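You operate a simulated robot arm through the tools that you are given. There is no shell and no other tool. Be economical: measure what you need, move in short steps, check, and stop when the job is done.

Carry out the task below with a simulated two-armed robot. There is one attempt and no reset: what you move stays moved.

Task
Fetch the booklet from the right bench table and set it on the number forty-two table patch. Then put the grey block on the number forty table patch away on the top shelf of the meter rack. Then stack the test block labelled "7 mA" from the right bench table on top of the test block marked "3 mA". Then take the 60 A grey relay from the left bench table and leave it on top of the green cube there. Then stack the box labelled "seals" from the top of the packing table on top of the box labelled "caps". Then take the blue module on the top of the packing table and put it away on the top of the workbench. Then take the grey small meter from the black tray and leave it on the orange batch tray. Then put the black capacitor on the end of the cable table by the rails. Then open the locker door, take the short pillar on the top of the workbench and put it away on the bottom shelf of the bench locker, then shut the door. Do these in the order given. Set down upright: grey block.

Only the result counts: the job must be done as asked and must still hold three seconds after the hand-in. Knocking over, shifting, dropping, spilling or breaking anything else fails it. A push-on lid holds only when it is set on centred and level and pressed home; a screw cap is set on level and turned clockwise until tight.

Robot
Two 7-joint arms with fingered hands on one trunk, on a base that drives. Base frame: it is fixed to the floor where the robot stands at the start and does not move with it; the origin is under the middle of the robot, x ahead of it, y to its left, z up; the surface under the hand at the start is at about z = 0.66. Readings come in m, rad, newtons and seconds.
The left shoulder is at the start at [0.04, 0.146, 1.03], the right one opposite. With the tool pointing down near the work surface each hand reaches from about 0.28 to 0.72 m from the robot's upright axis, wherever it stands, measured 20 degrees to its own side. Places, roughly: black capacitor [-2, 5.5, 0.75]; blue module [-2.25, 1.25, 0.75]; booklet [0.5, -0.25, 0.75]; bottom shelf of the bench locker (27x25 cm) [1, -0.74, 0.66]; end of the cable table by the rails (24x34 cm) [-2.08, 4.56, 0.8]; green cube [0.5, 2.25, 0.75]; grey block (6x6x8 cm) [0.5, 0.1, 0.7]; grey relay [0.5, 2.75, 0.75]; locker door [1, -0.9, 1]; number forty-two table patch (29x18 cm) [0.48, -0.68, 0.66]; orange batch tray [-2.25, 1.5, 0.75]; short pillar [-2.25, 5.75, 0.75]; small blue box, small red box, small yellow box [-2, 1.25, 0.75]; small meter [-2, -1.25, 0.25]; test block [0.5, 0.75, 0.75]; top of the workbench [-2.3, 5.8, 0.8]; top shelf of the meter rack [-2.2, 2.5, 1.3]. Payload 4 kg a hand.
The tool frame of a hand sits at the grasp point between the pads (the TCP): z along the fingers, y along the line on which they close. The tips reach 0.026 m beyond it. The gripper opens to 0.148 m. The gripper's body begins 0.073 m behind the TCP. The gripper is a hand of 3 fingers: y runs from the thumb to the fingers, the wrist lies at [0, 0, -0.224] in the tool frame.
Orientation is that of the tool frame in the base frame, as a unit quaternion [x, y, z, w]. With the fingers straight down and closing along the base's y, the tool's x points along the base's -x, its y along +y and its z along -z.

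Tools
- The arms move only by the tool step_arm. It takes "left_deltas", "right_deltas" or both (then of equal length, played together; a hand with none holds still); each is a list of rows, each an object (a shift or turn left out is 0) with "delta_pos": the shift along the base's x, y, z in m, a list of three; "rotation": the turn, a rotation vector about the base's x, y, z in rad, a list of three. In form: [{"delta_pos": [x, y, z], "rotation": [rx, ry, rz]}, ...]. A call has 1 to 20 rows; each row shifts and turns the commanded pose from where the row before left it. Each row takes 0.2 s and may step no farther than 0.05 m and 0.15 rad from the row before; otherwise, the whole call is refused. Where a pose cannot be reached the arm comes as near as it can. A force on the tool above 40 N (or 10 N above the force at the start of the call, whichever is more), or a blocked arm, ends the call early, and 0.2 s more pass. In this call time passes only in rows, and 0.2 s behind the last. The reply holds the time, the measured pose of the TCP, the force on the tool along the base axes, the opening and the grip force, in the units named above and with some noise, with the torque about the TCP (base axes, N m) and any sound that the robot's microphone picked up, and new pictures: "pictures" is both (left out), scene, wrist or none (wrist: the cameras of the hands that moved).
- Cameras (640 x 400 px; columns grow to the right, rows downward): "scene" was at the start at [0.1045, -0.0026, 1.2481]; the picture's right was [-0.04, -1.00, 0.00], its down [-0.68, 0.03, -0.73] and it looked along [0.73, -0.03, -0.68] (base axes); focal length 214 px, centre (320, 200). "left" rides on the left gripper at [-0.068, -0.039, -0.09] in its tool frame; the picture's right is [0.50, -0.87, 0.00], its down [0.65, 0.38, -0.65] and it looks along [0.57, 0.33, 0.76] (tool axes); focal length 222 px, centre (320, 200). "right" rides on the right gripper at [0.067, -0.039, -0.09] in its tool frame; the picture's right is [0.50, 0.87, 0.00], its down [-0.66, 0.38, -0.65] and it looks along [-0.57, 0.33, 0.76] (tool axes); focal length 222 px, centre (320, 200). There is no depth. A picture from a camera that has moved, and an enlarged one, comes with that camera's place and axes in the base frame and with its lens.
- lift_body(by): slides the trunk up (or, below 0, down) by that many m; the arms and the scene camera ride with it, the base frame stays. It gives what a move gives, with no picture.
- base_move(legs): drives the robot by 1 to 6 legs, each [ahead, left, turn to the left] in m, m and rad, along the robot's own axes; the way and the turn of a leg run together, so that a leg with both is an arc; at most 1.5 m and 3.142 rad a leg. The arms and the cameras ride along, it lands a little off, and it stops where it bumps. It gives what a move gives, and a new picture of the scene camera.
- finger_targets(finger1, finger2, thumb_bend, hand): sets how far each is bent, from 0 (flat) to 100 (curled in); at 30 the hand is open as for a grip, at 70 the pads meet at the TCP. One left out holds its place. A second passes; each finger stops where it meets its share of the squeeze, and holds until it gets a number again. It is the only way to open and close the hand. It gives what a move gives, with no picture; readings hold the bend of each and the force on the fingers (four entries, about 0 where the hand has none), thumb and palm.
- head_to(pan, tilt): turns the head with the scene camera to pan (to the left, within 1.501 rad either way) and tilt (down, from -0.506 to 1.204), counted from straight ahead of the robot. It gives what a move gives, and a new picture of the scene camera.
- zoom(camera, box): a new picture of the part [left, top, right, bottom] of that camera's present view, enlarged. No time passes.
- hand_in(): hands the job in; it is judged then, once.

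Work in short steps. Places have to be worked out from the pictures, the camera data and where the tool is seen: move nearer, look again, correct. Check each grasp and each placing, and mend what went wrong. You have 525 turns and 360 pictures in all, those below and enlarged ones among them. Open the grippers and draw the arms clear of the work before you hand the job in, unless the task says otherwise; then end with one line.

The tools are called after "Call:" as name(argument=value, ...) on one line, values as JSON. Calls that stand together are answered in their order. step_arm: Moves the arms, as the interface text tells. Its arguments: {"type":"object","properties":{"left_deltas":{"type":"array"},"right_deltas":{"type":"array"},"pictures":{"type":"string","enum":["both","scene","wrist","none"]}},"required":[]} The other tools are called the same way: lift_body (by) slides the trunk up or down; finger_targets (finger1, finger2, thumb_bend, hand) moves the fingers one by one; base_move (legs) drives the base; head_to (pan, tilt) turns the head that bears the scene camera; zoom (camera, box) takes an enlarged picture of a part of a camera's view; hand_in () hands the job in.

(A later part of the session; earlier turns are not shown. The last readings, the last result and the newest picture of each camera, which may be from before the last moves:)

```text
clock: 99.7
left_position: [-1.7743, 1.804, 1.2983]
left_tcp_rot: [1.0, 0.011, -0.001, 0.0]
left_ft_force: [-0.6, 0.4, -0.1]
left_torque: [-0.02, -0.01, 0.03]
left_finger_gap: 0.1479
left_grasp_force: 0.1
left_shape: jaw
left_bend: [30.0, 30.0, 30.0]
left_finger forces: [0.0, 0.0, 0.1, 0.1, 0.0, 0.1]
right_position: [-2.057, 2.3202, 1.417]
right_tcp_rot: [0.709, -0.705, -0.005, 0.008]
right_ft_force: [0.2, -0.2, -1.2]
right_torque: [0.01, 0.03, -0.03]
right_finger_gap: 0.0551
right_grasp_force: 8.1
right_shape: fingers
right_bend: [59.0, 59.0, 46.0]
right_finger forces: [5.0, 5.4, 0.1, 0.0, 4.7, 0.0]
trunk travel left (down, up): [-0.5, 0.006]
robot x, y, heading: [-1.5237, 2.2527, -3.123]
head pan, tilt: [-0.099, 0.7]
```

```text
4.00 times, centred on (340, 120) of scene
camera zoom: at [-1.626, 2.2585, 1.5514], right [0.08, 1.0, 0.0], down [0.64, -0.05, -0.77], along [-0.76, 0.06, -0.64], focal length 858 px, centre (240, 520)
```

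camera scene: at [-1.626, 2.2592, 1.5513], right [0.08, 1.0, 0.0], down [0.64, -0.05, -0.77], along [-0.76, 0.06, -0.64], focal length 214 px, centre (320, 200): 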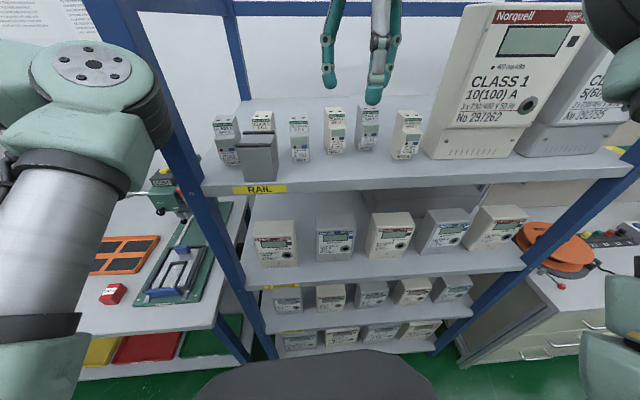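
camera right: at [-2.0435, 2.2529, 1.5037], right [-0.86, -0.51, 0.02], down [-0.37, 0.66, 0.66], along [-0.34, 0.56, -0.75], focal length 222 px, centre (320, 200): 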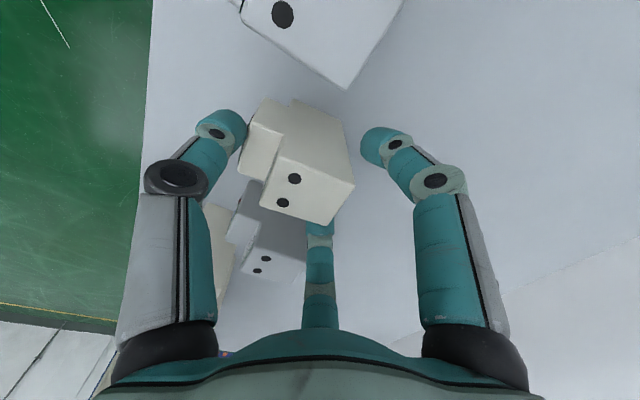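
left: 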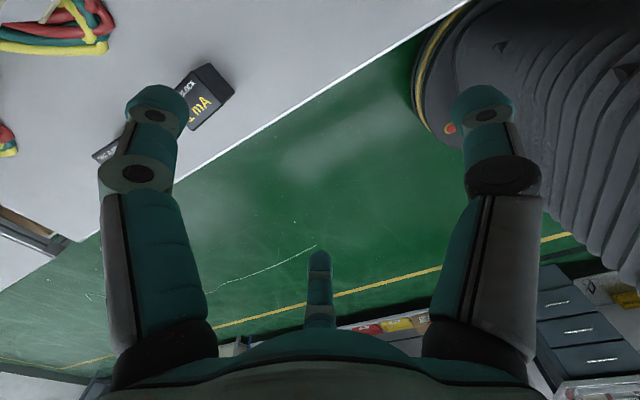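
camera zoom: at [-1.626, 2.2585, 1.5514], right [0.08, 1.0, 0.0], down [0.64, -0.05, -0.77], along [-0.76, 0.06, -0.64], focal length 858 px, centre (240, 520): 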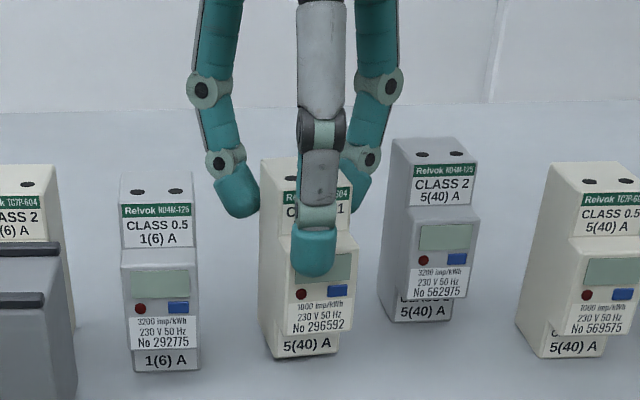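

Relay 4 is back in line. I'll set it down, open the fingers and lift away.

Call:
step_arm(right_deltas=[{"delta_pos": [0, 0, -0.003]}, {"delta_pos": [0, 0, -0.002]}], pictures="none")

Call:
finger_targets(hand="right", finger1=55, finger2=55, thumb_bend=42)

Call:
step_arm(right_deltas=[{"delta_pos": [0, 0, 0.015]}, {"delta_pos": [0, 0, 0.03]}], pictures="none")

Call:
zoom(camera="scene", box=[260, 70, 420, 170])

```text
clock: 100.3
left_position: [-1.774, 1.8051, 1.298]
left_tcp_rot: [1.0, 0.01, 0.0, 0.0]
left_ft_force: [0.4, -0.3, -0.4]
left_torque: [0.0, 0.01, 0.0]
left_finger_gap: 0.1478
left_grasp_force: 0.1
left_shape: jaw
left_bend: [30.0, 30.0, 30.0]
left_finger forces: [0.0, 0.0, 0.0, 0.1, 0.1, 0.0]
right_position: [-2.0566, 2.32, 1.4141]
right_tcp_rot: [0.709, -0.705, -0.006, 0.008]
right_ft_force: [-0.7, -0.5, -1.2]
right_torque: [0.02, 0.04, -0.02]
right_finger_gap: 0.0554
right_grasp_force: 7.5
right_shape: fingers
right_bend: [59.0, 59.0, 46.0]
right_finger forces: [4.9, 5.3, 0.1, 0.0, 4.6, 0.0]
trunk travel left (down, up): [-0.5, 0.006]
robot x, y, heading: [-1.5293, 2.2525, -3.12]
head pan, tilt: [-0.099, 0.7]
```

```text
clock: 101.3
left_position: [-1.7732, 1.804, 1.2985]
left_tcp_rot: [1.0, 0.01, 0.0, -0.001]
left_ft_force: [0.6, -1.2, -0.7]
left_torque: [-0.01, 0.01, 0.01]
left_finger_gap: 0.1478
left_grasp_force: 0.0
left_shape: jaw
left_bend: [30.0, 30.0, 30.0]
left_finger forces: [0.1, 0.1, 0.0, 0.1, 0.0, 0.1]
right_position: [-2.0568, 2.3194, 1.4144]
right_tcp_rot: [0.71, -0.705, -0.006, 0.008]
right_ft_force: [-0.1, 0.6, -0.9]
right_torque: [0.02, 0.02, 0.01]
right_finger_gap: 0.0675
right_grasp_force: 0.0
right_shape: fingers
right_bend: [55.0, 55.0, 42.0]
right_finger forces: [0.0, 0.1, 0.0, 0.1, 0.0, 0.1]
trunk travel left (down, up): [-0.5, 0.006]
robot x, y, heading: [-1.5243, 2.2555, -3.12]
head pan, tilt: [-0.099, 0.7]
```

```text
clock: 101.9
left_position: [-1.7727, 1.8046, 1.2983]
left_tcp_rot: [1.0, 0.01, 0.0, 0.0]
left_ft_force: [-0.7, 0.4, -0.2]
left_torque: [0.01, -0.04, 0.0]
left_finger_gap: 0.1477
left_grasp_force: 0.0
left_shape: jaw
left_bend: [30.0, 30.0, 30.0]
left_finger forces: [0.1, 0.1, 0.1, 0.0, 0.1, 0.0]
right_position: [-2.0575, 2.3219, 1.4588]
right_tcp_rot: [0.709, -0.705, -0.006, 0.008]
right_ft_force: [-1.2, -0.5, 0.5]
right_torque: [0.01, 0.02, -0.01]
right_finger_gap: 0.0676
right_grasp_force: 0.0
right_shape: fingers
right_bend: [55.0, 55.0, 42.0]
right_finger forces: [0.1, 0.0, 0.0, 0.1, 0.1, 0.1]
trunk travel left (down, up): [-0.5, 0.006]
robot x, y, heading: [-1.5203, 2.2494, -3.121]
head pan, tilt: [-0.099, 0.7]
```

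```text
4.00 times, centred on (340, 120) of scene
camera zoom: at [-1.626, 2.2583, 1.5514], right [0.08, 1.0, 0.0], down [0.64, -0.05, -0.77], along [-0.76, 0.06, -0.64], focal length 858 px, centre (240, 520)
```

zoom: 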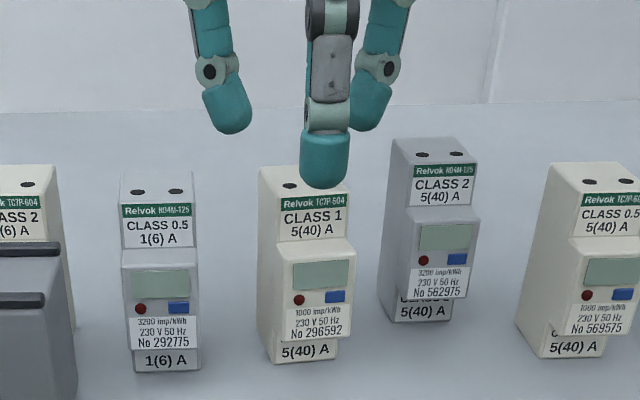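

Relay 4 is restored. Relay 5 is about 12 mm deeper and 72 mm to the right; I'll move above it and check with the wrist camera.

Call:
step_arm(right_deltas=[{"delta_pos": [-0.013, 0.024, 0.004]}, {"delta_pos": [-0.013, 0.024, 0]}, {"delta_pos": [-0.014, 0.023, 0]}], pictures="wrist")

Call:
zoom(camera="scene", box=[260, 70, 420, 170])

```text
clock: 102.7
left_position: [-1.7746, 1.8043, 1.2987]
left_tcp_rot: [1.0, 0.009, 0.0, 0.0]
left_ft_force: [-0.7, 0.0, 0.6]
left_torque: [-0.01, 0.0, -0.01]
left_finger_gap: 0.1483
left_grasp_force: 0.0
left_shape: jaw
left_bend: [30.0, 30.0, 30.0]
left_finger forces: [0.0, 0.0, 0.0, 0.0, 0.1, 0.0]
right_position: [-2.0946, 2.3939, 1.4613]
right_tcp_rot: [0.71, -0.704, -0.006, 0.008]
right_ft_force: [-0.6, -0.3, -0.3]
right_torque: [0.0, -0.04, -0.01]
right_finger_gap: 0.0674
right_grasp_force: 0.1
right_shape: fingers
right_bend: [55.0, 55.0, 42.0]
right_finger forces: [0.0, 0.0, 0.1, 0.1, 0.0, 0.1]
trunk travel left (down, up): [-0.5, 0.006]
robot x, y, heading: [-1.5264, 2.2526, -3.119]
head pan, tilt: [-0.099, 0.7]
camera right: at [-2.0536, 2.3272, 1.553], right [-0.86, -0.51, 0.02], down [-0.37, 0.65, 0.66], along [-0.35, 0.56, -0.75], focal length 222 px, centre (320, 200)
```

right: 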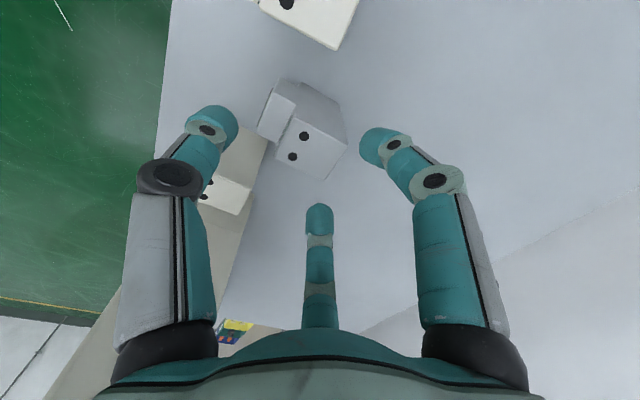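

```text
4.00 times, centred on (340, 120) of scene
camera zoom: at [-1.626, 2.2585, 1.5514], right [0.08, 1.0, 0.0], down [0.64, -0.05, -0.77], along [-0.76, 0.06, -0.64], focal length 858 px, centre (240, 520)
```

zoom: 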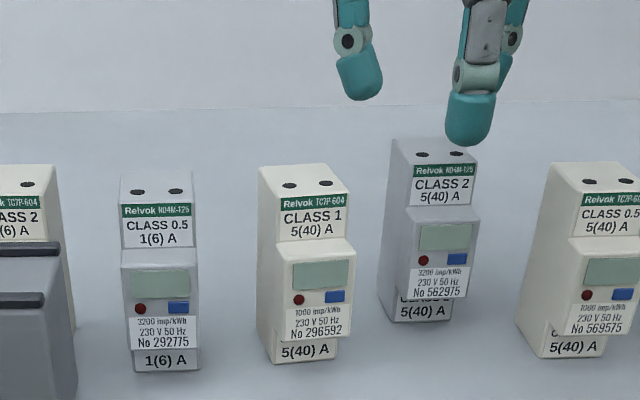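

By comparison with relay 4's view, I need 6 mm more in depth. I'll adjust, descend, and close the fingers.

Call:
step_arm(right_deltas=[{"delta_pos": [-0.006, -0.001, -0.015]}, {"delta_pos": [0, 0, -0.02]}, {"delta_pos": [0, 0, -0.012]}], pictures="wrist")

Call:
zoom(camera="scene", box=[260, 70, 420, 170])

```text
clock: 103.5
left_position: [-1.7732, 1.8052, 1.298]
left_tcp_rot: [1.0, 0.01, 0.0, 0.0]
left_ft_force: [0.5, -0.7, -0.4]
left_torque: [-0.01, -0.03, 0.0]
left_finger_gap: 0.148
left_grasp_force: 0.0
left_shape: jaw
left_bend: [30.0, 30.0, 30.0]
left_finger forces: [0.0, 0.0, 0.0, 0.0, 0.0, 0.1]
right_position: [-2.1019, 2.3918, 1.4143]
right_tcp_rot: [0.709, -0.705, -0.006, 0.008]
right_ft_force: [-0.4, 0.1, 0.1]
right_torque: [0.03, -0.01, 0.02]
right_finger_gap: 0.0676
right_grasp_force: 0.1
right_shape: fingers
right_bend: [55.0, 55.0, 42.0]
right_finger forces: [0.0, 0.0, 0.1, 0.0, 0.0, 0.0]
trunk travel left (down, up): [-0.5, 0.006]
robot x, y, heading: [-1.5287, 2.2519, -3.119]
head pan, tilt: [-0.099, 0.7]
camera right: at [-2.06, 2.325, 1.505], right [-0.86, -0.51, 0.02], down [-0.37, 0.66, 0.66], along [-0.35, 0.56, -0.75], focal length 222 px, centre (320, 200)
```

right: 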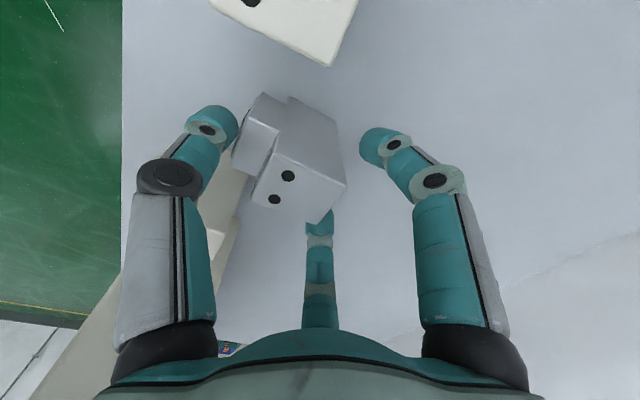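

```text
4.00 times, centred on (340, 120) of scene
camera zoom: at [-1.626, 2.2585, 1.5514], right [0.08, 1.0, 0.0], down [0.64, -0.05, -0.77], along [-0.76, 0.06, -0.64], focal length 858 px, centre (240, 520)
```

zoom: 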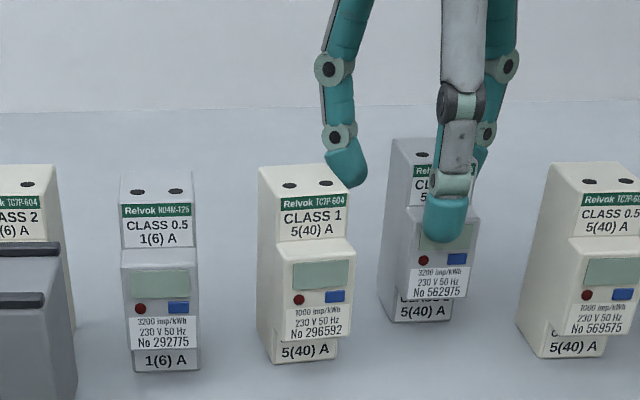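

Well placed. I'll close.

Call:
finger_targets(hand="right", finger1=62, finger2=62, thumb_bend=45)

Call:
finger_targets(hand="right", finger1=66, finger2=66, thumb_bend=50)

Call:
step_arm(right_deltas=[{"delta_pos": [0, 0, 0.004]}, {"delta_pos": [0.016, 0, 0]}, {"delta_pos": [0.016, 0.0, 0]}, {"delta_pos": [0.016, 0.0, 0]}], pictures="none")

Call:
zoom(camera="scene", box=[260, 70, 420, 170])

```text
clock: 104.5
left_position: [-1.7741, 1.8043, 1.2979]
left_tcp_rot: [1.0, 0.01, 0.0, 0.0]
left_ft_force: [-0.1, 0.0, 0.4]
left_torque: [-0.01, -0.01, 0.02]
left_finger_gap: 0.1479
left_grasp_force: 0.1
left_shape: jaw
left_bend: [30.0, 30.0, 30.0]
left_finger forces: [0.0, 0.0, 0.1, 0.0, 0.0, 0.0]
right_position: [-2.1017, 2.3904, 1.4139]
right_tcp_rot: [0.71, -0.704, -0.005, 0.008]
right_ft_force: [-1.0, 1.0, 0.8]
right_torque: [-0.02, 0.04, -0.01]
right_finger_gap: 0.0586
right_grasp_force: 3.5
right_shape: fingers
right_bend: [60.0, 58.0, 44.0]
right_finger forces: [1.4, 3.1, 0.0, 0.0, 2.5, 0.0]
trunk travel left (down, up): [-0.5, 0.006]
robot x, y, heading: [-1.5236, 2.2542, -3.12]
head pan, tilt: [-0.099, 0.7]
```

```text
clock: 105.5
left_position: [-1.7732, 1.804, 1.2983]
left_tcp_rot: [1.0, 0.01, -0.001, 0.0]
left_ft_force: [-1.0, -0.2, -0.2]
left_torque: [0.01, -0.05, -0.02]
left_finger_gap: 0.1479
left_grasp_force: 0.0
left_shape: jaw
left_bend: [30.0, 30.0, 30.0]
left_finger forces: [0.0, 0.1, 0.1, 0.0, 0.0, 0.1]
right_position: [-2.1024, 2.3912, 1.4148]
right_tcp_rot: [0.709, -0.705, -0.005, 0.008]
right_ft_force: [0.6, -0.7, 0.7]
right_torque: [0.03, -0.05, -0.03]
right_finger_gap: 0.0564
right_grasp_force: 9.3
right_shape: fingers
right_bend: [61.0, 58.0, 45.0]
right_finger forces: [4.5, 6.6, 0.0, 0.0, 7.2, 0.0]
trunk travel left (down, up): [-0.5, 0.006]
robot x, y, heading: [-1.5289, 2.2511, -3.123]
head pan, tilt: [-0.099, 0.7]
```

```text
clock: 106.5
left_position: [-1.7727, 1.8036, 1.2974]
left_tcp_rot: [1.0, 0.01, 0.0, 0.0]
left_ft_force: [-0.4, 0.8, 0.6]
left_torque: [0.04, -0.02, -0.01]
left_finger_gap: 0.148
left_grasp_force: 0.0
left_shape: jaw
left_bend: [30.0, 30.0, 30.0]
left_finger forces: [0.1, 0.0, 0.0, 0.0, 0.0, 0.1]
right_position: [-2.0545, 2.3891, 1.4193]
right_tcp_rot: [0.709, -0.705, -0.006, 0.008]
right_ft_force: [0.3, 0.4, -0.8]
right_torque: [0.0, 0.06, 0.0]
right_finger_gap: 0.0563
right_grasp_force: 8.4
right_shape: fingers
right_bend: [61.0, 58.0, 45.0]
right_finger forces: [4.5, 6.6, 0.0, 0.1, 5.9, 0.0]
trunk travel left (down, up): [-0.5, 0.006]
robot x, y, heading: [-1.5272, 2.2547, -3.116]
head pan, tilt: [-0.099, 0.7]
```

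```text
4.00 times, centred on (340, 120) of scene
camera zoom: at [-1.626, 2.2586, 1.5514], right [0.08, 1.0, 0.0], down [0.64, -0.05, -0.77], along [-0.76, 0.06, -0.64], focal length 858 px, centre (240, 520)
```

zoom: 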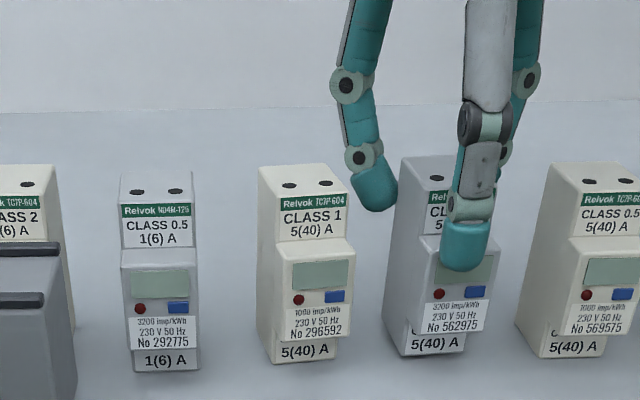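

Relay 5 is back in the row; I'll nudge 5 mm right and 3 mm forward, set down, release and lift.

Call:
step_arm(right_deltas=[{"delta_pos": [0.003, 0.005, 0]}, {"delta_pos": [0, 0, -0.003]}, {"delta_pos": [0, 0, -0.002]}], pictures="none")

Call:
finger_targets(hand="right", finger1=55, finger2=54, thumb_bend=40)

Call:
step_arm(right_deltas=[{"delta_pos": [0, 0, 0.015]}, {"delta_pos": [0, 0, 0.03]}, {"delta_pos": [0, 0, 0.03]}, {"delta_pos": [0.04, 0, 0.01]}, {"delta_pos": [0.04, 0, 0.0]}], pictures="none")

Call:
zoom(camera="scene", box=[200, 60, 440, 210])

```text
clock: 107.3
left_position: [-1.7745, 1.8031, 1.2976]
left_tcp_rot: [1.0, 0.009, 0.0, 0.0]
left_ft_force: [0.4, 0.6, -0.6]
left_torque: [-0.01, 0.03, -0.01]
left_finger_gap: 0.1477
left_grasp_force: 0.1
left_shape: jaw
left_bend: [30.0, 30.0, 30.0]
left_finger forces: [0.1, 0.0, 0.0, 0.0, 0.0, 0.1]
right_position: [-2.0499, 2.3954, 1.4141]
right_tcp_rot: [0.71, -0.705, -0.006, 0.009]
right_ft_force: [-2.1, 0.4, 7.8]
right_torque: [0.01, -0.13, -0.02]
right_finger_gap: 0.0563
right_grasp_force: 10.3
right_shape: fingers
right_bend: [61.0, 58.0, 45.0]
right_finger forces: [5.5, 7.9, 0.1, 0.0, 7.0, 0.0]
trunk travel left (down, up): [-0.5, 0.006]
robot x, y, heading: [-1.5276, 2.2535, -3.123]
head pan, tilt: [-0.099, 0.7]
```

```text
clock: 108.3
left_position: [-1.7741, 1.8048, 1.2985]
left_tcp_rot: [1.0, 0.009, 0.001, 0.0]
left_ft_force: [-0.2, 0.1, 0.1]
left_torque: [0.0, -0.02, -0.01]
left_finger_gap: 0.1479
left_grasp_force: 0.1
left_shape: jaw
left_bend: [30.0, 30.0, 30.0]
left_finger forces: [0.1, 0.0, 0.1, 0.0, 0.0, 0.0]
right_position: [-2.0516, 2.3943, 1.4137]
right_tcp_rot: [0.71, -0.704, -0.005, 0.008]
right_ft_force: [-0.7, -0.7, -0.3]
right_torque: [0.02, 0.01, 0.01]
right_finger_gap: 0.071
right_grasp_force: 0.1
right_shape: fingers
right_bend: [55.0, 54.0, 40.0]
right_finger forces: [0.0, 0.0, 0.0, 0.0, 0.0, 0.1]
trunk travel left (down, up): [-0.5, 0.006]
robot x, y, heading: [-1.5266, 2.2541, -3.122]
head pan, tilt: [-0.099, 0.7]
```

```text
clock: 109.5
left_position: [-1.7729, 1.8052, 1.2986]
left_tcp_rot: [1.0, 0.01, -0.001, 0.0]
left_ft_force: [-0.9, 0.5, -1.1]
left_torque: [0.0, -0.01, 0.02]
left_finger_gap: 0.1478
left_grasp_force: 0.1
left_shape: jaw
left_bend: [30.0, 30.0, 30.0]
left_finger forces: [0.0, 0.0, 0.1, 0.0, 0.1, 0.0]
right_position: [-1.9683, 2.3964, 1.4981]
right_tcp_rot: [0.71, -0.705, -0.006, 0.008]
right_ft_force: [0.0, -0.1, 0.2]
right_torque: [-0.03, 0.01, -0.01]
right_finger_gap: 0.0713
right_grasp_force: 0.1
right_shape: fingers
right_bend: [55.0, 54.0, 40.0]
right_finger forces: [0.0, 0.1, 0.0, 0.0, 0.0, 0.0]
trunk travel left (down, up): [-0.5, 0.006]
robot x, y, heading: [-1.5259, 2.2514, -3.125]
head pan, tilt: [-0.099, 0.7]
```

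```text
2.67 times, centred on (320, 135) of scene
camera zoom: at [-1.626, 2.2592, 1.5513], right [0.08, 1.0, 0.0], down [0.64, -0.05, -0.77], along [-0.76, 0.06, -0.64], focal length 572 px, centre (320, 373)
```

zoom: 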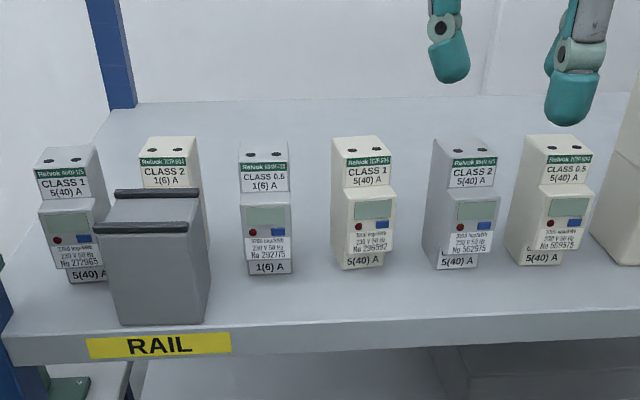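

All relays stand in their row again and the block is upright on the top shelf. I'll back off, lower the trunk, turn round and go to the right bench for the test blocks.

Call:
base_move(legs=[[-0.85, 0, 0], [0, 0, -3.12]])

Call:
lift_body(by=-0.3)

Call:
finger_targets(hand="right", finger1=30, finger2=30, thumb_bend=30)

```text
clock: 121.2
left_position: [-0.465, 2.7408, 1.298]
left_tcp_rot: [-0.07, 0.998, -0.001, -0.002]
left_ft_force: [-0.2, 0.1, 0.1]
left_torque: [0.02, -0.02, -0.01]
left_finger_gap: 0.1478
left_grasp_force: 0.0
left_shape: jaw
left_bend: [30.0, 30.0, 30.0]
left_finger forces: [0.0, 0.1, 0.0, 0.0, 0.0, 0.0]
right_position: [-0.2012, 2.1777, 1.4967]
right_tcp_rot: [0.661, 0.751, 0.008, 0.003]
right_ft_force: [-0.1, 0.6, -0.3]
right_torque: [-0.01, 0.03, 0.02]
right_finger_gap: 0.0712
right_grasp_force: 0.1
right_shape: fingers
right_bend: [55.0, 54.0, 40.0]
right_finger forces: [0.1, 0.0, 0.0, 0.1, 0.0, 0.0]
trunk travel left (down, up): [-0.5, 0.006]
robot x, y, heading: [-0.661, 2.2698, 0.138]
head pan, tilt: [-0.099, 0.7]
camera scene: at [-0.5556, 2.2743, 1.5511], right [0.04, -1.0, 0.0], down [-0.64, -0.03, -0.76], along [0.76, 0.03, -0.64], focal length 214 px, centre (320, 200)
```

scene: 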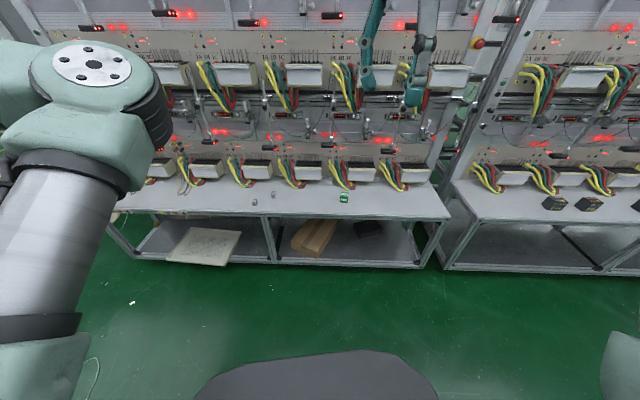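

```text
clock: 124.2
left_position: [-0.4661, 2.7422, 0.9984]
left_tcp_rot: [-0.069, 0.998, 0.0, -0.002]
left_ft_force: [-0.5, -0.1, -0.5]
left_torque: [-0.02, 0.0, 0.03]
left_finger_gap: 0.1479
left_grasp_force: 0.0
left_shape: jaw
left_bend: [30.0, 30.0, 30.0]
left_finger forces: [0.1, 0.0, 0.0, 0.0, 0.0, 0.0]
right_position: [-0.2023, 2.1764, 1.1978]
right_tcp_rot: [0.661, 0.75, 0.006, 0.004]
right_ft_force: [0.4, 0.0, 0.1]
right_torque: [0.0, 0.04, 0.0]
right_finger_gap: 0.0713
right_grasp_force: 0.0
right_shape: fingers
right_bend: [55.0, 54.0, 40.0]
right_finger forces: [0.0, 0.1, 0.0, 0.1, 0.1, 0.0]
trunk travel left (down, up): [-0.2, 0.306]
robot x, y, heading: [-0.6612, 2.2631, 0.135]
head pan, tilt: [-0.099, 0.7]
```

```text
clock: 125.2
left_position: [-0.4655, 2.741, 0.9979]
left_tcp_rot: [-0.068, 0.998, 0.0, -0.001]
left_ft_force: [-0.5, 0.2, -0.8]
left_torque: [0.02, 0.0, -0.01]
left_finger_gap: 0.1479
left_grasp_force: 0.0
left_shape: jaw
left_bend: [30.0, 30.0, 30.0]
left_finger forces: [0.1, 0.1, 0.0, 0.0, 0.0, 0.0]
right_position: [-0.2017, 2.1757, 1.1987]
right_tcp_rot: [0.661, 0.75, 0.007, 0.004]
right_ft_force: [0.6, 0.3, 0.2]
right_torque: [0.05, 0.02, -0.01]
right_finger_gap: 0.1266
right_grasp_force: 0.0
right_shape: fingers
right_bend: [30.0, 30.0, 30.0]
right_finger forces: [0.1, 0.1, 0.0, 0.1, 0.0, 0.0]
trunk travel left (down, up): [-0.2, 0.306]
robot x, y, heading: [-0.6595, 2.2652, 0.14]
head pan, tilt: [-0.099, 0.7]
```

I'll straighten up and drive right to y about 0.65.

Call:
base_move(legs=[[0, 0, -0.14], [0, -1.4, 0], [0, -0.2, 0]])

Call:
head_to(pan=0, tilt=0.6)

Call:
zoom(camera="scene", box=[160, 100, 480, 300])

```text
clock: 134.0
left_position: [-0.4236, 1.1006, 0.9992]
left_tcp_rot: [0.018, 1.0, 0.0, -0.002]
left_ft_force: [0.7, -0.5, 0.4]
left_torque: [-0.03, -0.02, 0.01]
left_finger_gap: 0.1478
left_grasp_force: 0.0
left_shape: jaw
left_bend: [30.0, 30.0, 30.0]
left_finger forces: [0.0, 0.0, 0.0, 0.0, 0.0, 0.0]
right_position: [-0.2618, 0.4994, 1.1986]
right_tcp_rot: [0.724, 0.689, 0.006, 0.005]
right_ft_force: [-0.5, 0.0, 0.1]
right_torque: [0.01, -0.03, -0.01]
right_finger_gap: 0.1262
right_grasp_force: 0.1
right_shape: fingers
right_bend: [30.0, 30.0, 30.0]
right_finger forces: [0.0, 0.0, 0.0, 0.0, 0.0, 0.0]
trunk travel left (down, up): [-0.2, 0.306]
robot x, y, heading: [-0.6985, 0.666, -0.038]
head pan, tilt: [-0.099, 0.7]
camera scene: at [-0.5947, 0.6563, 1.252], right [-0.14, -0.99, 0.0], down [-0.64, 0.09, -0.76], along [0.76, -0.1, -0.64], focal length 214 px, centre (320, 200)
```

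scene: 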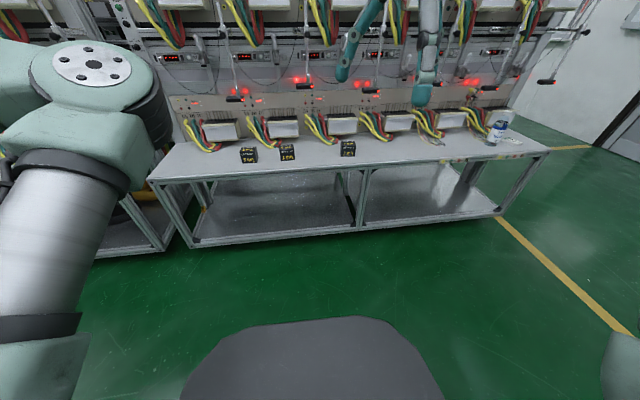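

```text
clock: 134.7
left_position: [-0.4236, 1.1006, 0.9984]
left_tcp_rot: [0.018, 1.0, 0.001, -0.002]
left_ft_force: [0.4, 0.2, -0.1]
left_torque: [0.03, -0.02, -0.02]
left_finger_gap: 0.1479
left_grasp_force: 0.1
left_shape: jaw
left_bend: [30.0, 30.0, 30.0]
left_finger forces: [0.0, 0.1, 0.0, 0.0, 0.1, 0.0]
right_position: [-0.2627, 0.4989, 1.1993]
right_tcp_rot: [0.725, 0.689, 0.007, 0.004]
right_ft_force: [0.3, 0.2, 0.0]
right_torque: [0.02, -0.02, 0.0]
right_finger_gap: 0.1269
right_grasp_force: 0.0
right_shape: fingers
right_bend: [30.0, 30.0, 30.0]
right_finger forces: [0.0, 0.1, 0.0, 0.1, 0.1, 0.0]
trunk travel left (down, up): [-0.2, 0.306]
robot x, y, heading: [-0.7004, 0.6685, -0.036]
head pan, tilt: [0.0, 0.6]
camera scene: at [-0.5906, 0.6641, 1.2606], right [-0.04, -1.0, 0.0], down [-0.57, 0.02, -0.82], along [0.82, -0.03, -0.57], focal length 214 px, centre (320, 200)
```

scene: 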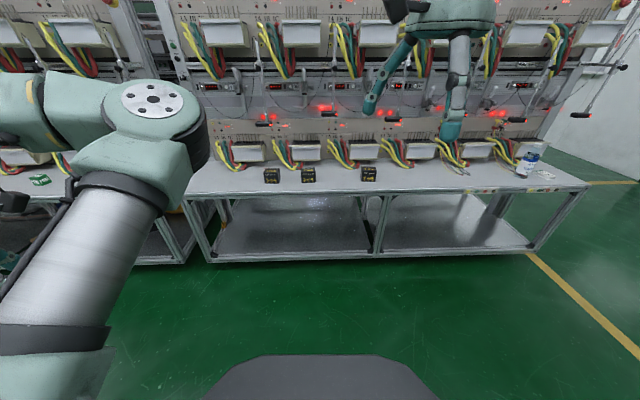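

```text
2.00 times, centred on (320, 200) of scene
camera zoom: at [-0.5906, 0.6641, 1.2606], right [-0.04, -1.0, 0.0], down [-0.57, 0.02, -0.82], along [0.82, -0.03, -0.57], focal length 429 px, centre (320, 200)
```

zoom: 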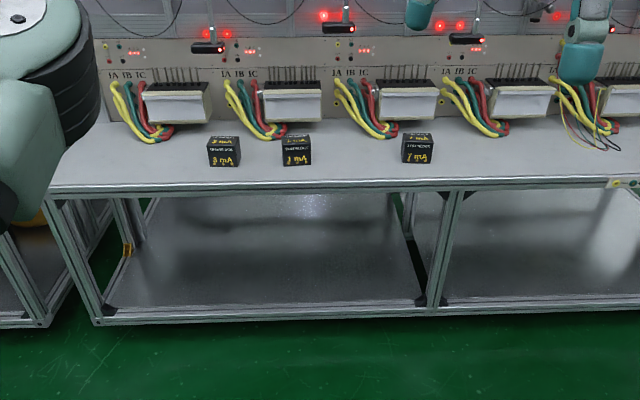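

From left to right the blocks are 3 mA (y about 0.88), 1 mA (0.68) and 7 mA (0.355). I'll drive up to the bench.

Call:
base_move(legs=[[0, 0, 0.036], [0.6, -0.06, 0], [0.07, 0, 0]])

Call:
head_to(pan=-0.3, tilt=0.8)

Call:
zoom(camera="scene", box=[200, 150, 440, 300])

```text
clock: 139.1
left_position: [0.2324, 1.0563, 0.9994]
left_tcp_rot: [-0.004, 1.0, 0.0, -0.001]
left_ft_force: [-0.2, 0.1, 0.1]
left_torque: [0.03, 0.0, -0.04]
left_finger_gap: 0.148
left_grasp_force: 0.1
left_shape: jaw
left_bend: [30.0, 30.0, 30.0]
left_finger forces: [0.1, 0.0, 0.0, 0.0, 0.0, 0.0]
right_position: [0.4209, 0.4628, 1.1988]
right_tcp_rot: [0.708, 0.707, 0.007, 0.004]
right_ft_force: [0.1, -0.5, 0.4]
right_torque: [-0.02, 0.03, 0.0]
right_finger_gap: 0.1266
right_grasp_force: 0.1
right_shape: fingers
right_bend: [30.0, 30.0, 30.0]
right_finger forces: [0.0, 0.0, 0.1, 0.0, 0.0, 0.1]
trunk travel left (down, up): [-0.2, 0.306]
robot x, y, heading: [-0.0288, 0.6153, 0.006]
head pan, tilt: [0.0, 0.6]
camera scene: at [0.0858, 0.6133, 1.2606], right [0.01, -1.0, 0.0], down [-0.57, 0.0, -0.82], along [0.82, 0.01, -0.57], focal length 214 px, centre (320, 200)
```

scene: 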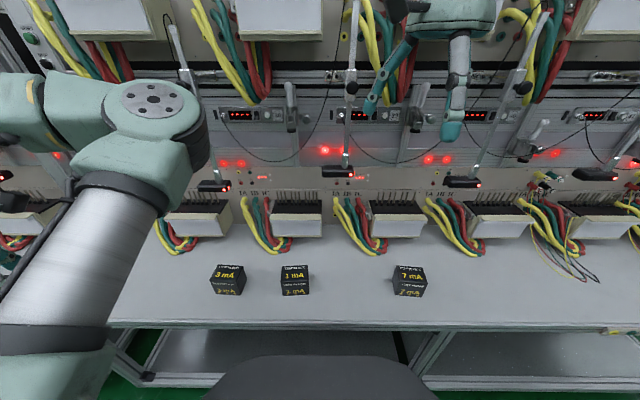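

```text
clock: 139.9
left_position: [0.2317, 1.0557, 0.9976]
left_tcp_rot: [-0.006, 1.0, 0.001, -0.002]
left_ft_force: [-0.2, 0.5, -0.1]
left_torque: [-0.01, 0.01, -0.02]
left_finger_gap: 0.1481
left_grasp_force: 0.1
left_shape: jaw
left_bend: [30.0, 30.0, 30.0]
left_finger forces: [0.1, 0.1, 0.0, 0.0, 0.0, 0.0]
right_position: [0.4207, 0.4628, 1.1986]
right_tcp_rot: [0.709, 0.706, 0.007, 0.004]
right_ft_force: [0.5, 0.5, 0.2]
right_torque: [0.0, 0.03, 0.0]
right_finger_gap: 0.1267
right_grasp_force: 0.0
right_shape: fingers
right_bend: [30.0, 30.0, 30.0]
right_finger forces: [0.0, 0.0, 0.1, 0.0, 0.0, 0.0]
trunk travel left (down, up): [-0.2, 0.306]
robot x, y, heading: [-0.0231, 0.6119, 0.008]
head pan, tilt: [-0.3, 0.799]
camera scene: at [0.0741, 0.5894, 1.2438], right [-0.29, -0.96, 0.0], down [-0.69, 0.21, -0.7], along [0.67, -0.2, -0.72], focal length 214 px, centre (320, 200)
```

scene: 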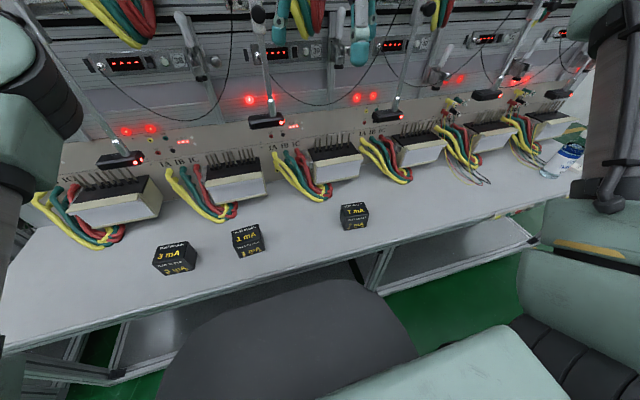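

```text
2.67 times, centred on (320, 225) of scene
camera zoom: at [0.0741, 0.5894, 1.2438], right [-0.29, -0.96, 0.0], down [-0.69, 0.21, -0.7], along [0.67, -0.2, -0.72], focal length 572 px, centre (320, 133)
```

zoom: 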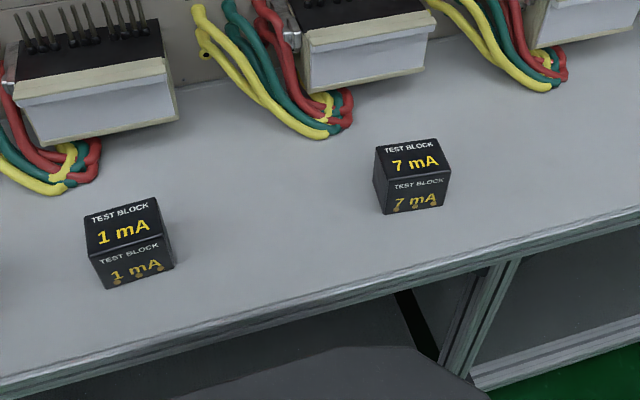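

The 7 mA block measures about 8 x 5.5 x 6 cm, centred near (0.482, 0.351). I'll bring the right hand above it, thumb toward me.

Call:
step_arm(right_deltas=[{"delta_pos": [0.01, -0.02, -0.04]}, {"delta_pos": [0.01, -0.02, -0.04]}, {"delta_pos": [0.01, -0.02, -0.04], "rotation": [0, 0, -0.04]}, {"delta_pos": [0.01, -0.02, -0.04], "rotation": [0, 0, -0.04]}, {"delta_pos": [0.01, -0.02, -0.04]}, {"delta_pos": [0.01, -0.012, -0.04]}, {"delta_pos": [0.005, 0, -0.045]}, {"delta_pos": [0.0, 0, -0.045]}])

```text
clock: 141.7
left_position: [0.2319, 1.0554, 0.9978]
left_tcp_rot: [-0.005, 1.0, 0.001, -0.002]
left_ft_force: [-0.3, -0.3, 0.4]
left_torque: [0.0, -0.03, 0.01]
left_finger_gap: 0.148
left_grasp_force: 0.1
left_shape: jaw
left_bend: [30.0, 30.0, 30.0]
left_finger forces: [0.0, 0.0, 0.1, 0.0, 0.0, 0.0]
right_position: [0.4868, 0.3476, 0.8685]
right_tcp_rot: [0.736, 0.677, 0.008, 0.004]
right_ft_force: [-0.5, 0.0, -0.8]
right_torque: [-0.01, 0.04, 0.03]
right_finger_gap: 0.1268
right_grasp_force: 0.1
right_shape: fingers
right_bend: [30.0, 30.0, 30.0]
right_finger forces: [0.0, 0.0, 0.0, 0.0, 0.1, 0.1]
trunk travel left (down, up): [-0.2, 0.306]
robot x, y, heading: [-0.0225, 0.6113, 0.01]
head pan, tilt: [-0.3, 0.799]
camera scene: at [0.0747, 0.5886, 1.2437], right [-0.29, -0.96, 0.0], down [-0.69, 0.21, -0.7], along [0.67, -0.2, -0.72], focal length 214 px, centre (320, 200)
camera right: at [0.4523, 0.4174, 0.9595], right [0.91, 0.42, 0.02], down [0.31, -0.69, 0.66], along [0.29, -0.59, -0.75], focal length 222 px, centre (320, 200)
```

scene: 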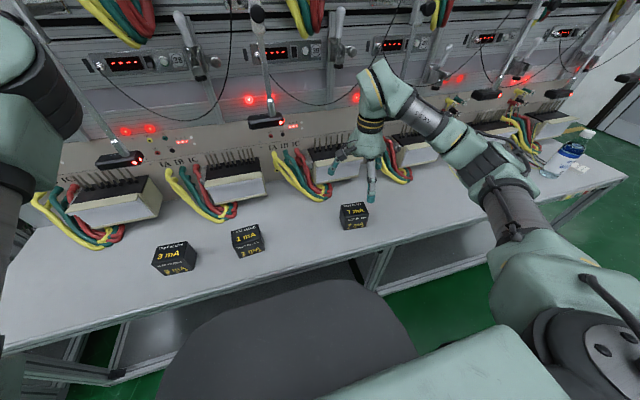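
right: 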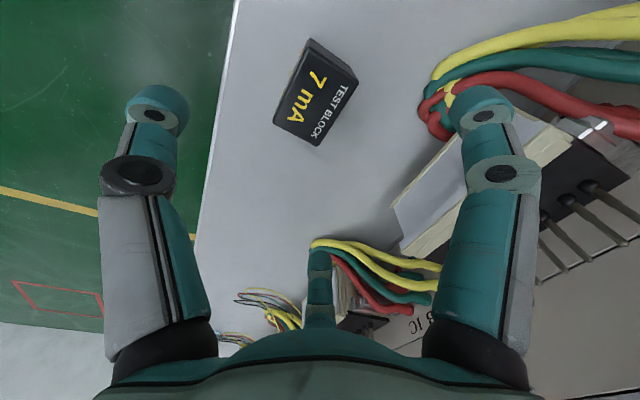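

The hand is centred above it (block centre 0.482, 0.349). I'll descend to z=0.708 and close.

Call:
step_arm(right_deltas=[{"delta_pos": [0, 0, -0.045]}, {"delta_pos": [0, 0, -0.045]}, {"delta_pos": [0, 0, -0.045]}, {"delta_pos": [0, 0, -0.025]}], pictures="none")

Call:
finger_targets(hand="right", finger1=41, finger2=41, thumb_bend=46)

Call:
finger_targets(hand="right", finger1=70, finger2=70, thumb_bend=70)

Call:
step_arm(right_deltas=[{"delta_pos": [0, 0, 0.03]}, {"delta_pos": [0, 0, 0.04]}, {"delta_pos": [0, 0, 0.04]}])

```text
clock: 142.7
left_position: [0.2329, 1.0568, 0.998]
left_tcp_rot: [-0.004, 1.0, 0.0, -0.002]
left_ft_force: [-0.4, -0.7, -0.5]
left_torque: [-0.02, 0.0, 0.03]
left_finger_gap: 0.1479
left_grasp_force: 0.2
left_shape: jaw
left_bend: [30.0, 30.0, 30.0]
left_finger forces: [0.0, 0.0, 0.0, 0.0, 0.0, 0.1]
right_position: [0.512, 0.3148, 0.7219]
right_tcp_rot: [0.734, 0.68, 0.006, 0.002]
right_ft_force: [-0.7, -0.1, -0.2]
right_torque: [0.0, 0.0, -0.02]
right_finger_gap: 0.1265
right_grasp_force: 0.1
right_shape: fingers
right_bend: [30.0, 30.0, 30.0]
right_finger forces: [0.0, 0.1, 0.0, 0.0, 0.1, 0.0]
right hand out of reach, approached as far as the arm can: row 1, 2, 3, 4
trunk travel left (down, up): [-0.2, 0.306]
robot x, y, heading: [-0.0266, 0.6099, 0.008]
head pan, tilt: [-0.3, 0.799]
```

```text
clock: 143.7
left_position: [0.2317, 1.0554, 0.9979]
left_tcp_rot: [-0.004, 1.0, 0.0, -0.002]
left_ft_force: [0.0, 0.7, 0.2]
left_torque: [0.03, 0.0, -0.02]
left_finger_gap: 0.1481
left_grasp_force: 0.0
left_shape: jaw
left_bend: [30.0, 30.0, 30.0]
left_finger forces: [0.0, 0.0, 0.0, 0.0, 0.0, 0.0]
right_position: [0.5115, 0.3161, 0.7228]
right_tcp_rot: [0.734, 0.679, 0.007, 0.002]
right_ft_force: [-1.4, 0.4, -0.4]
right_torque: [0.01, 0.05, 0.0]
right_finger_gap: 0.0849
right_grasp_force: 0.4
right_shape: fingers
right_bend: [41.0, 41.0, 46.0]
right_finger forces: [0.0, 0.1, 0.1, 0.0, 0.6, 0.0]
trunk travel left (down, up): [-0.2, 0.306]
robot x, y, heading: [-0.0217, 0.6105, 0.009]
head pan, tilt: [-0.3, 0.799]
```

```text
clock: 144.7
left_position: [0.232, 1.0549, 0.9989]
left_tcp_rot: [-0.004, 1.0, 0.001, -0.002]
left_ft_force: [-0.1, -0.8, 0.1]
left_torque: [0.02, -0.01, 0.01]
left_finger_gap: 0.1479
left_grasp_force: 0.0
left_shape: jaw
left_bend: [30.0, 30.0, 30.0]
left_finger forces: [0.0, 0.0, 0.0, 0.0, 0.0, 0.0]
right_position: [0.5117, 0.3151, 0.7233]
right_tcp_rot: [0.734, 0.679, 0.007, 0.002]
right_ft_force: [0.4, -1.0, 0.1]
right_torque: [-0.02, -0.01, -0.05]
right_finger_gap: 0.0557
right_grasp_force: 13.3
right_shape: fingers
right_bend: [45.0, 68.0, 62.0]
right_finger forces: [13.0, 1.3, 0.0, 0.1, 13.1, 0.1]
trunk travel left (down, up): [-0.2, 0.306]
robot x, y, heading: [-0.0207, 0.6115, 0.009]
head pan, tilt: [-0.3, 0.799]
```

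```text
clock: 145.5
left_position: [0.2324, 1.0569, 0.9995]
left_tcp_rot: [-0.004, 1.0, 0.0, -0.001]
left_ft_force: [-1.2, -0.1, 0.4]
left_torque: [-0.03, -0.04, 0.0]
left_finger_gap: 0.1477
left_grasp_force: 0.0
left_shape: jaw
left_bend: [30.0, 30.0, 30.0]
left_finger forces: [0.0, 0.1, 0.0, 0.0, 0.0, 0.1]
right_position: [0.5085, 0.3143, 0.8333]
right_tcp_rot: [0.737, 0.676, 0.007, 0.005]
right_ft_force: [0.0, 0.4, -3.6]
right_torque: [-0.14, 0.02, -0.01]
right_finger_gap: 0.0552
right_grasp_force: 13.1
right_shape: fingers
right_bend: [45.0, 69.0, 63.0]
right_finger forces: [11.8, 1.6, 0.1, 0.0, 12.4, 0.1]
trunk travel left (down, up): [-0.2, 0.306]
robot x, y, heading: [-0.0252, 0.613, 0.007]
head pan, tilt: [-0.3, 0.799]
camera scene: at [0.0742, 0.5896, 1.2438], right [-0.29, -0.96, 0.0], down [-0.69, 0.21, -0.7], along [0.67, -0.2, -0.72], focal length 214 px, centre (320, 200)
camera right: at [0.4738, 0.3856, 0.924], right [0.91, 0.43, 0.01], down [0.31, -0.69, 0.66], along [0.29, -0.59, -0.75], focal length 222 px, centre (320, 200)
```

scene: 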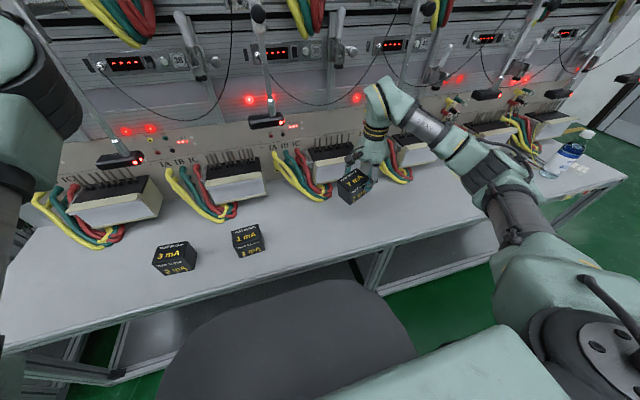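
right: 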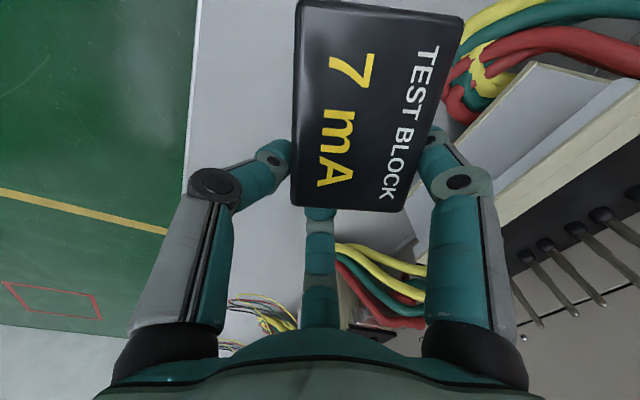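

I should have checked between steps: the arm ran out of reach at this yaw and drifted, so the block is held off-centre by its end. I'll shift the base right so the arm can reach, return the block to its place and regrip.

Call:
base_move(legs=[[0, -0.13, 0]])

Call:
step_arm(right_deltas=[{"delta_pos": [-0.005, 0.04, 0]}, {"delta_pos": [-0.005, 0.04, 0]}, {"delta_pos": [-0.005, 0.04, 0]}])

```text
clock: 146.8
left_position: [0.2337, 0.9255, 0.9989]
left_tcp_rot: [-0.006, 1.0, 0.001, -0.001]
left_ft_force: [0.6, -0.6, 0.2]
left_torque: [0.0, 0.02, 0.02]
left_finger_gap: 0.1479
left_grasp_force: 0.0
left_shape: jaw
left_bend: [30.0, 30.0, 30.0]
left_finger forces: [0.0, 0.0, 0.0, 0.0, 0.0, 0.1]
right_position: [0.511, 0.1849, 0.831]
right_tcp_rot: [0.735, 0.678, 0.007, 0.004]
right_ft_force: [0.1, -0.5, -3.3]
right_torque: [-0.14, 0.03, 0.01]
right_finger_gap: 0.0554
right_grasp_force: 12.6
right_shape: fingers
right_bend: [45.0, 69.0, 63.0]
right_finger forces: [11.8, 1.7, 0.2, 0.0, 12.4, 0.0]
trunk travel left (down, up): [-0.2, 0.306]
robot x, y, heading: [-0.0237, 0.4841, 0.011]
head pan, tilt: [-0.3, 0.799]
camera scene: at [0.0759, 0.4589, 1.2437], right [-0.29, -0.96, 0.0], down [-0.69, 0.21, -0.7], along [0.67, -0.2, -0.72], focal length 214 px, centre (320, 200)
```

scene: 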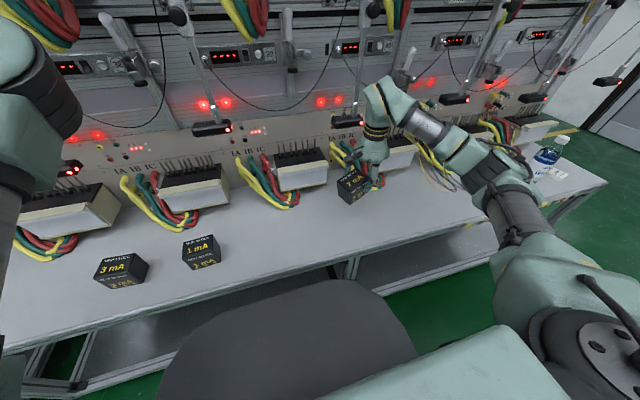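

```text
clock: 147.6
left_position: [0.2332, 0.9279, 0.9972]
left_tcp_rot: [-0.004, 1.0, 0.0, -0.002]
left_ft_force: [-0.5, 0.1, 0.8]
left_torque: [0.0, -0.03, -0.04]
left_finger_gap: 0.1477
left_grasp_force: 0.0
left_shape: jaw
left_bend: [30.0, 30.0, 30.0]
left_finger forces: [0.1, 0.0, 0.0, 0.1, 0.0, 0.1]
right_position: [0.5293, 0.2699, 0.8568]
right_tcp_rot: [0.732, 0.681, 0.004, -0.001]
right_ft_force: [0.5, 0.3, -2.7]
right_torque: [-0.13, 0.01, 0.02]
right_finger_gap: 0.0554
right_grasp_force: 12.9
right_shape: fingers
right_bend: [45.0, 69.0, 63.0]
right_finger forces: [11.8, 1.5, 0.0, 0.0, 12.3, 0.0]
right hand out of reach, approached as far as the arm can: row 2, 3
trunk travel left (down, up): [-0.2, 0.306]
robot x, y, heading: [-0.0249, 0.4804, 0.012]
head pan, tilt: [-0.3, 0.799]
camera scene: at [0.0762, 0.4606, 1.2437], right [-0.29, -0.96, 0.0], down [-0.69, 0.2, -0.7], along [0.67, -0.2, -0.72], focal length 214 px, centre (320, 200)
camera right: at [0.4961, 0.341, 0.9485], right [0.9, 0.44, 0.01], down [0.33, -0.68, 0.65], along [0.29, -0.58, -0.76], focal length 222 px, centre (320, 200)
```

scene: 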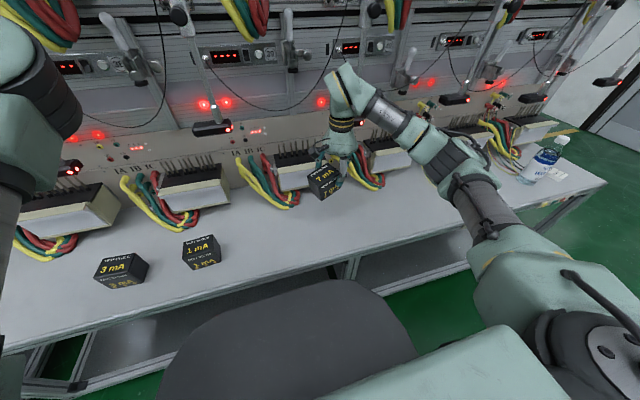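
right: 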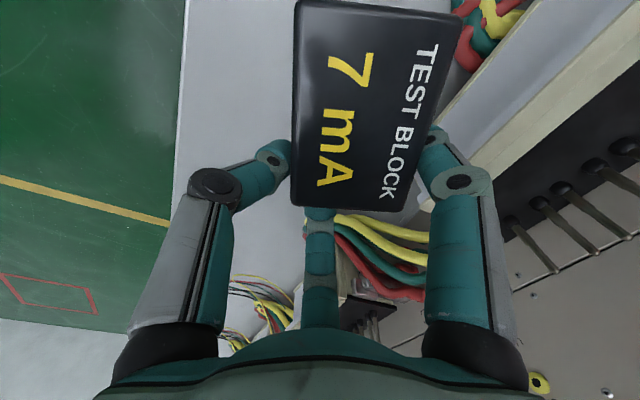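

This yaw (thumb toward me) is poorly reachable low down. With the block held I'll rotate the hand back to thumb-right, keeping clear of the terminals.

Call:
step_arm(right_deltas=[{"delta_pos": [-0.02, -0.03, 0]}, {"delta_pos": [-0.02, -0.02, 0], "rotation": [0, 0, 0.14]}, {"delta_pos": [-0.02, 0, 0], "rotation": [0, 0, 0.14]}, {"delta_pos": [-0.01, 0, 0], "rotation": [0, 0, 0.14]}, {"rotation": [0, 0, 0.14]}, {"rotation": [0, 0, 0.14]}, {"rotation": [0, 0, 0.14]}, {"rotation": [0, 0, 0.14]}, {"rotation": [0, 0, 0.14]}, {"rotation": [0, 0, 0.14]}, {"rotation": [0, 0, 0.14]}, {"rotation": [0, 0, 0.14]}])

```text
clock: 150.2
left_position: [0.2326, 0.9259, 0.9991]
left_tcp_rot: [-0.005, 1.0, -0.001, -0.002]
left_ft_force: [-0.3, 0.1, 0.4]
left_torque: [-0.01, -0.01, 0.03]
left_finger_gap: 0.1478
left_grasp_force: 0.0
left_shape: jaw
left_bend: [30.0, 30.0, 30.0]
left_finger forces: [0.1, 0.0, 0.0, 0.0, 0.1, 0.0]
right_position: [0.4592, 0.2175, 0.8574]
right_tcp_rot: [0.056, 0.998, 0.008, -0.001]
right_ft_force: [0.7, 0.4, -3.5]
right_torque: [-0.01, -0.13, 0.03]
right_finger_gap: 0.0552
right_grasp_force: 12.5
right_shape: fingers
right_bend: [45.0, 69.0, 63.0]
right_finger forces: [11.8, 1.6, 0.0, 0.0, 12.1, 0.0]
trunk travel left (down, up): [-0.2, 0.306]
robot x, y, heading: [-0.0229, 0.484, 0.008]
head pan, tilt: [-0.3, 0.799]
camera scene: at [0.0758, 0.4591, 1.2437], right [-0.29, -0.96, 0.0], down [-0.69, 0.21, -0.7], along [0.67, -0.2, -0.72], focal length 214 px, centre (320, 200)
camera right: at [0.3883, 0.1847, 0.9486], right [-0.4, 0.92, 0.02], down [0.69, 0.29, 0.66], along [0.6, 0.27, -0.75], focal length 222 px, centre (320, 200)
```

scene: 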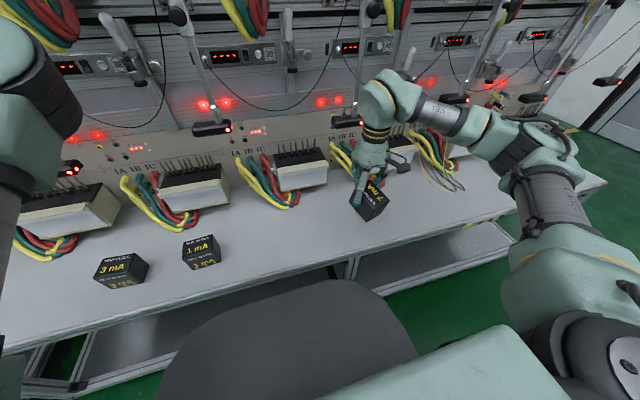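
right: 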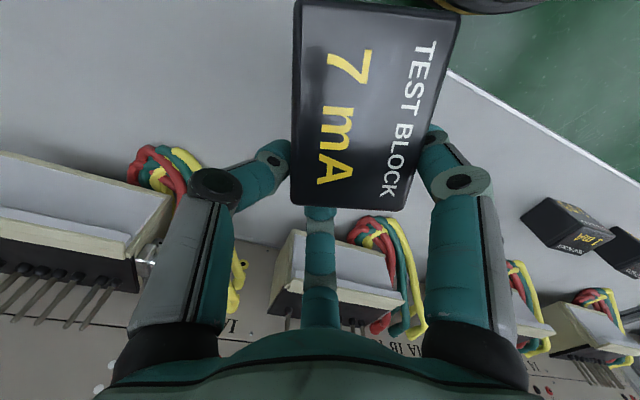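

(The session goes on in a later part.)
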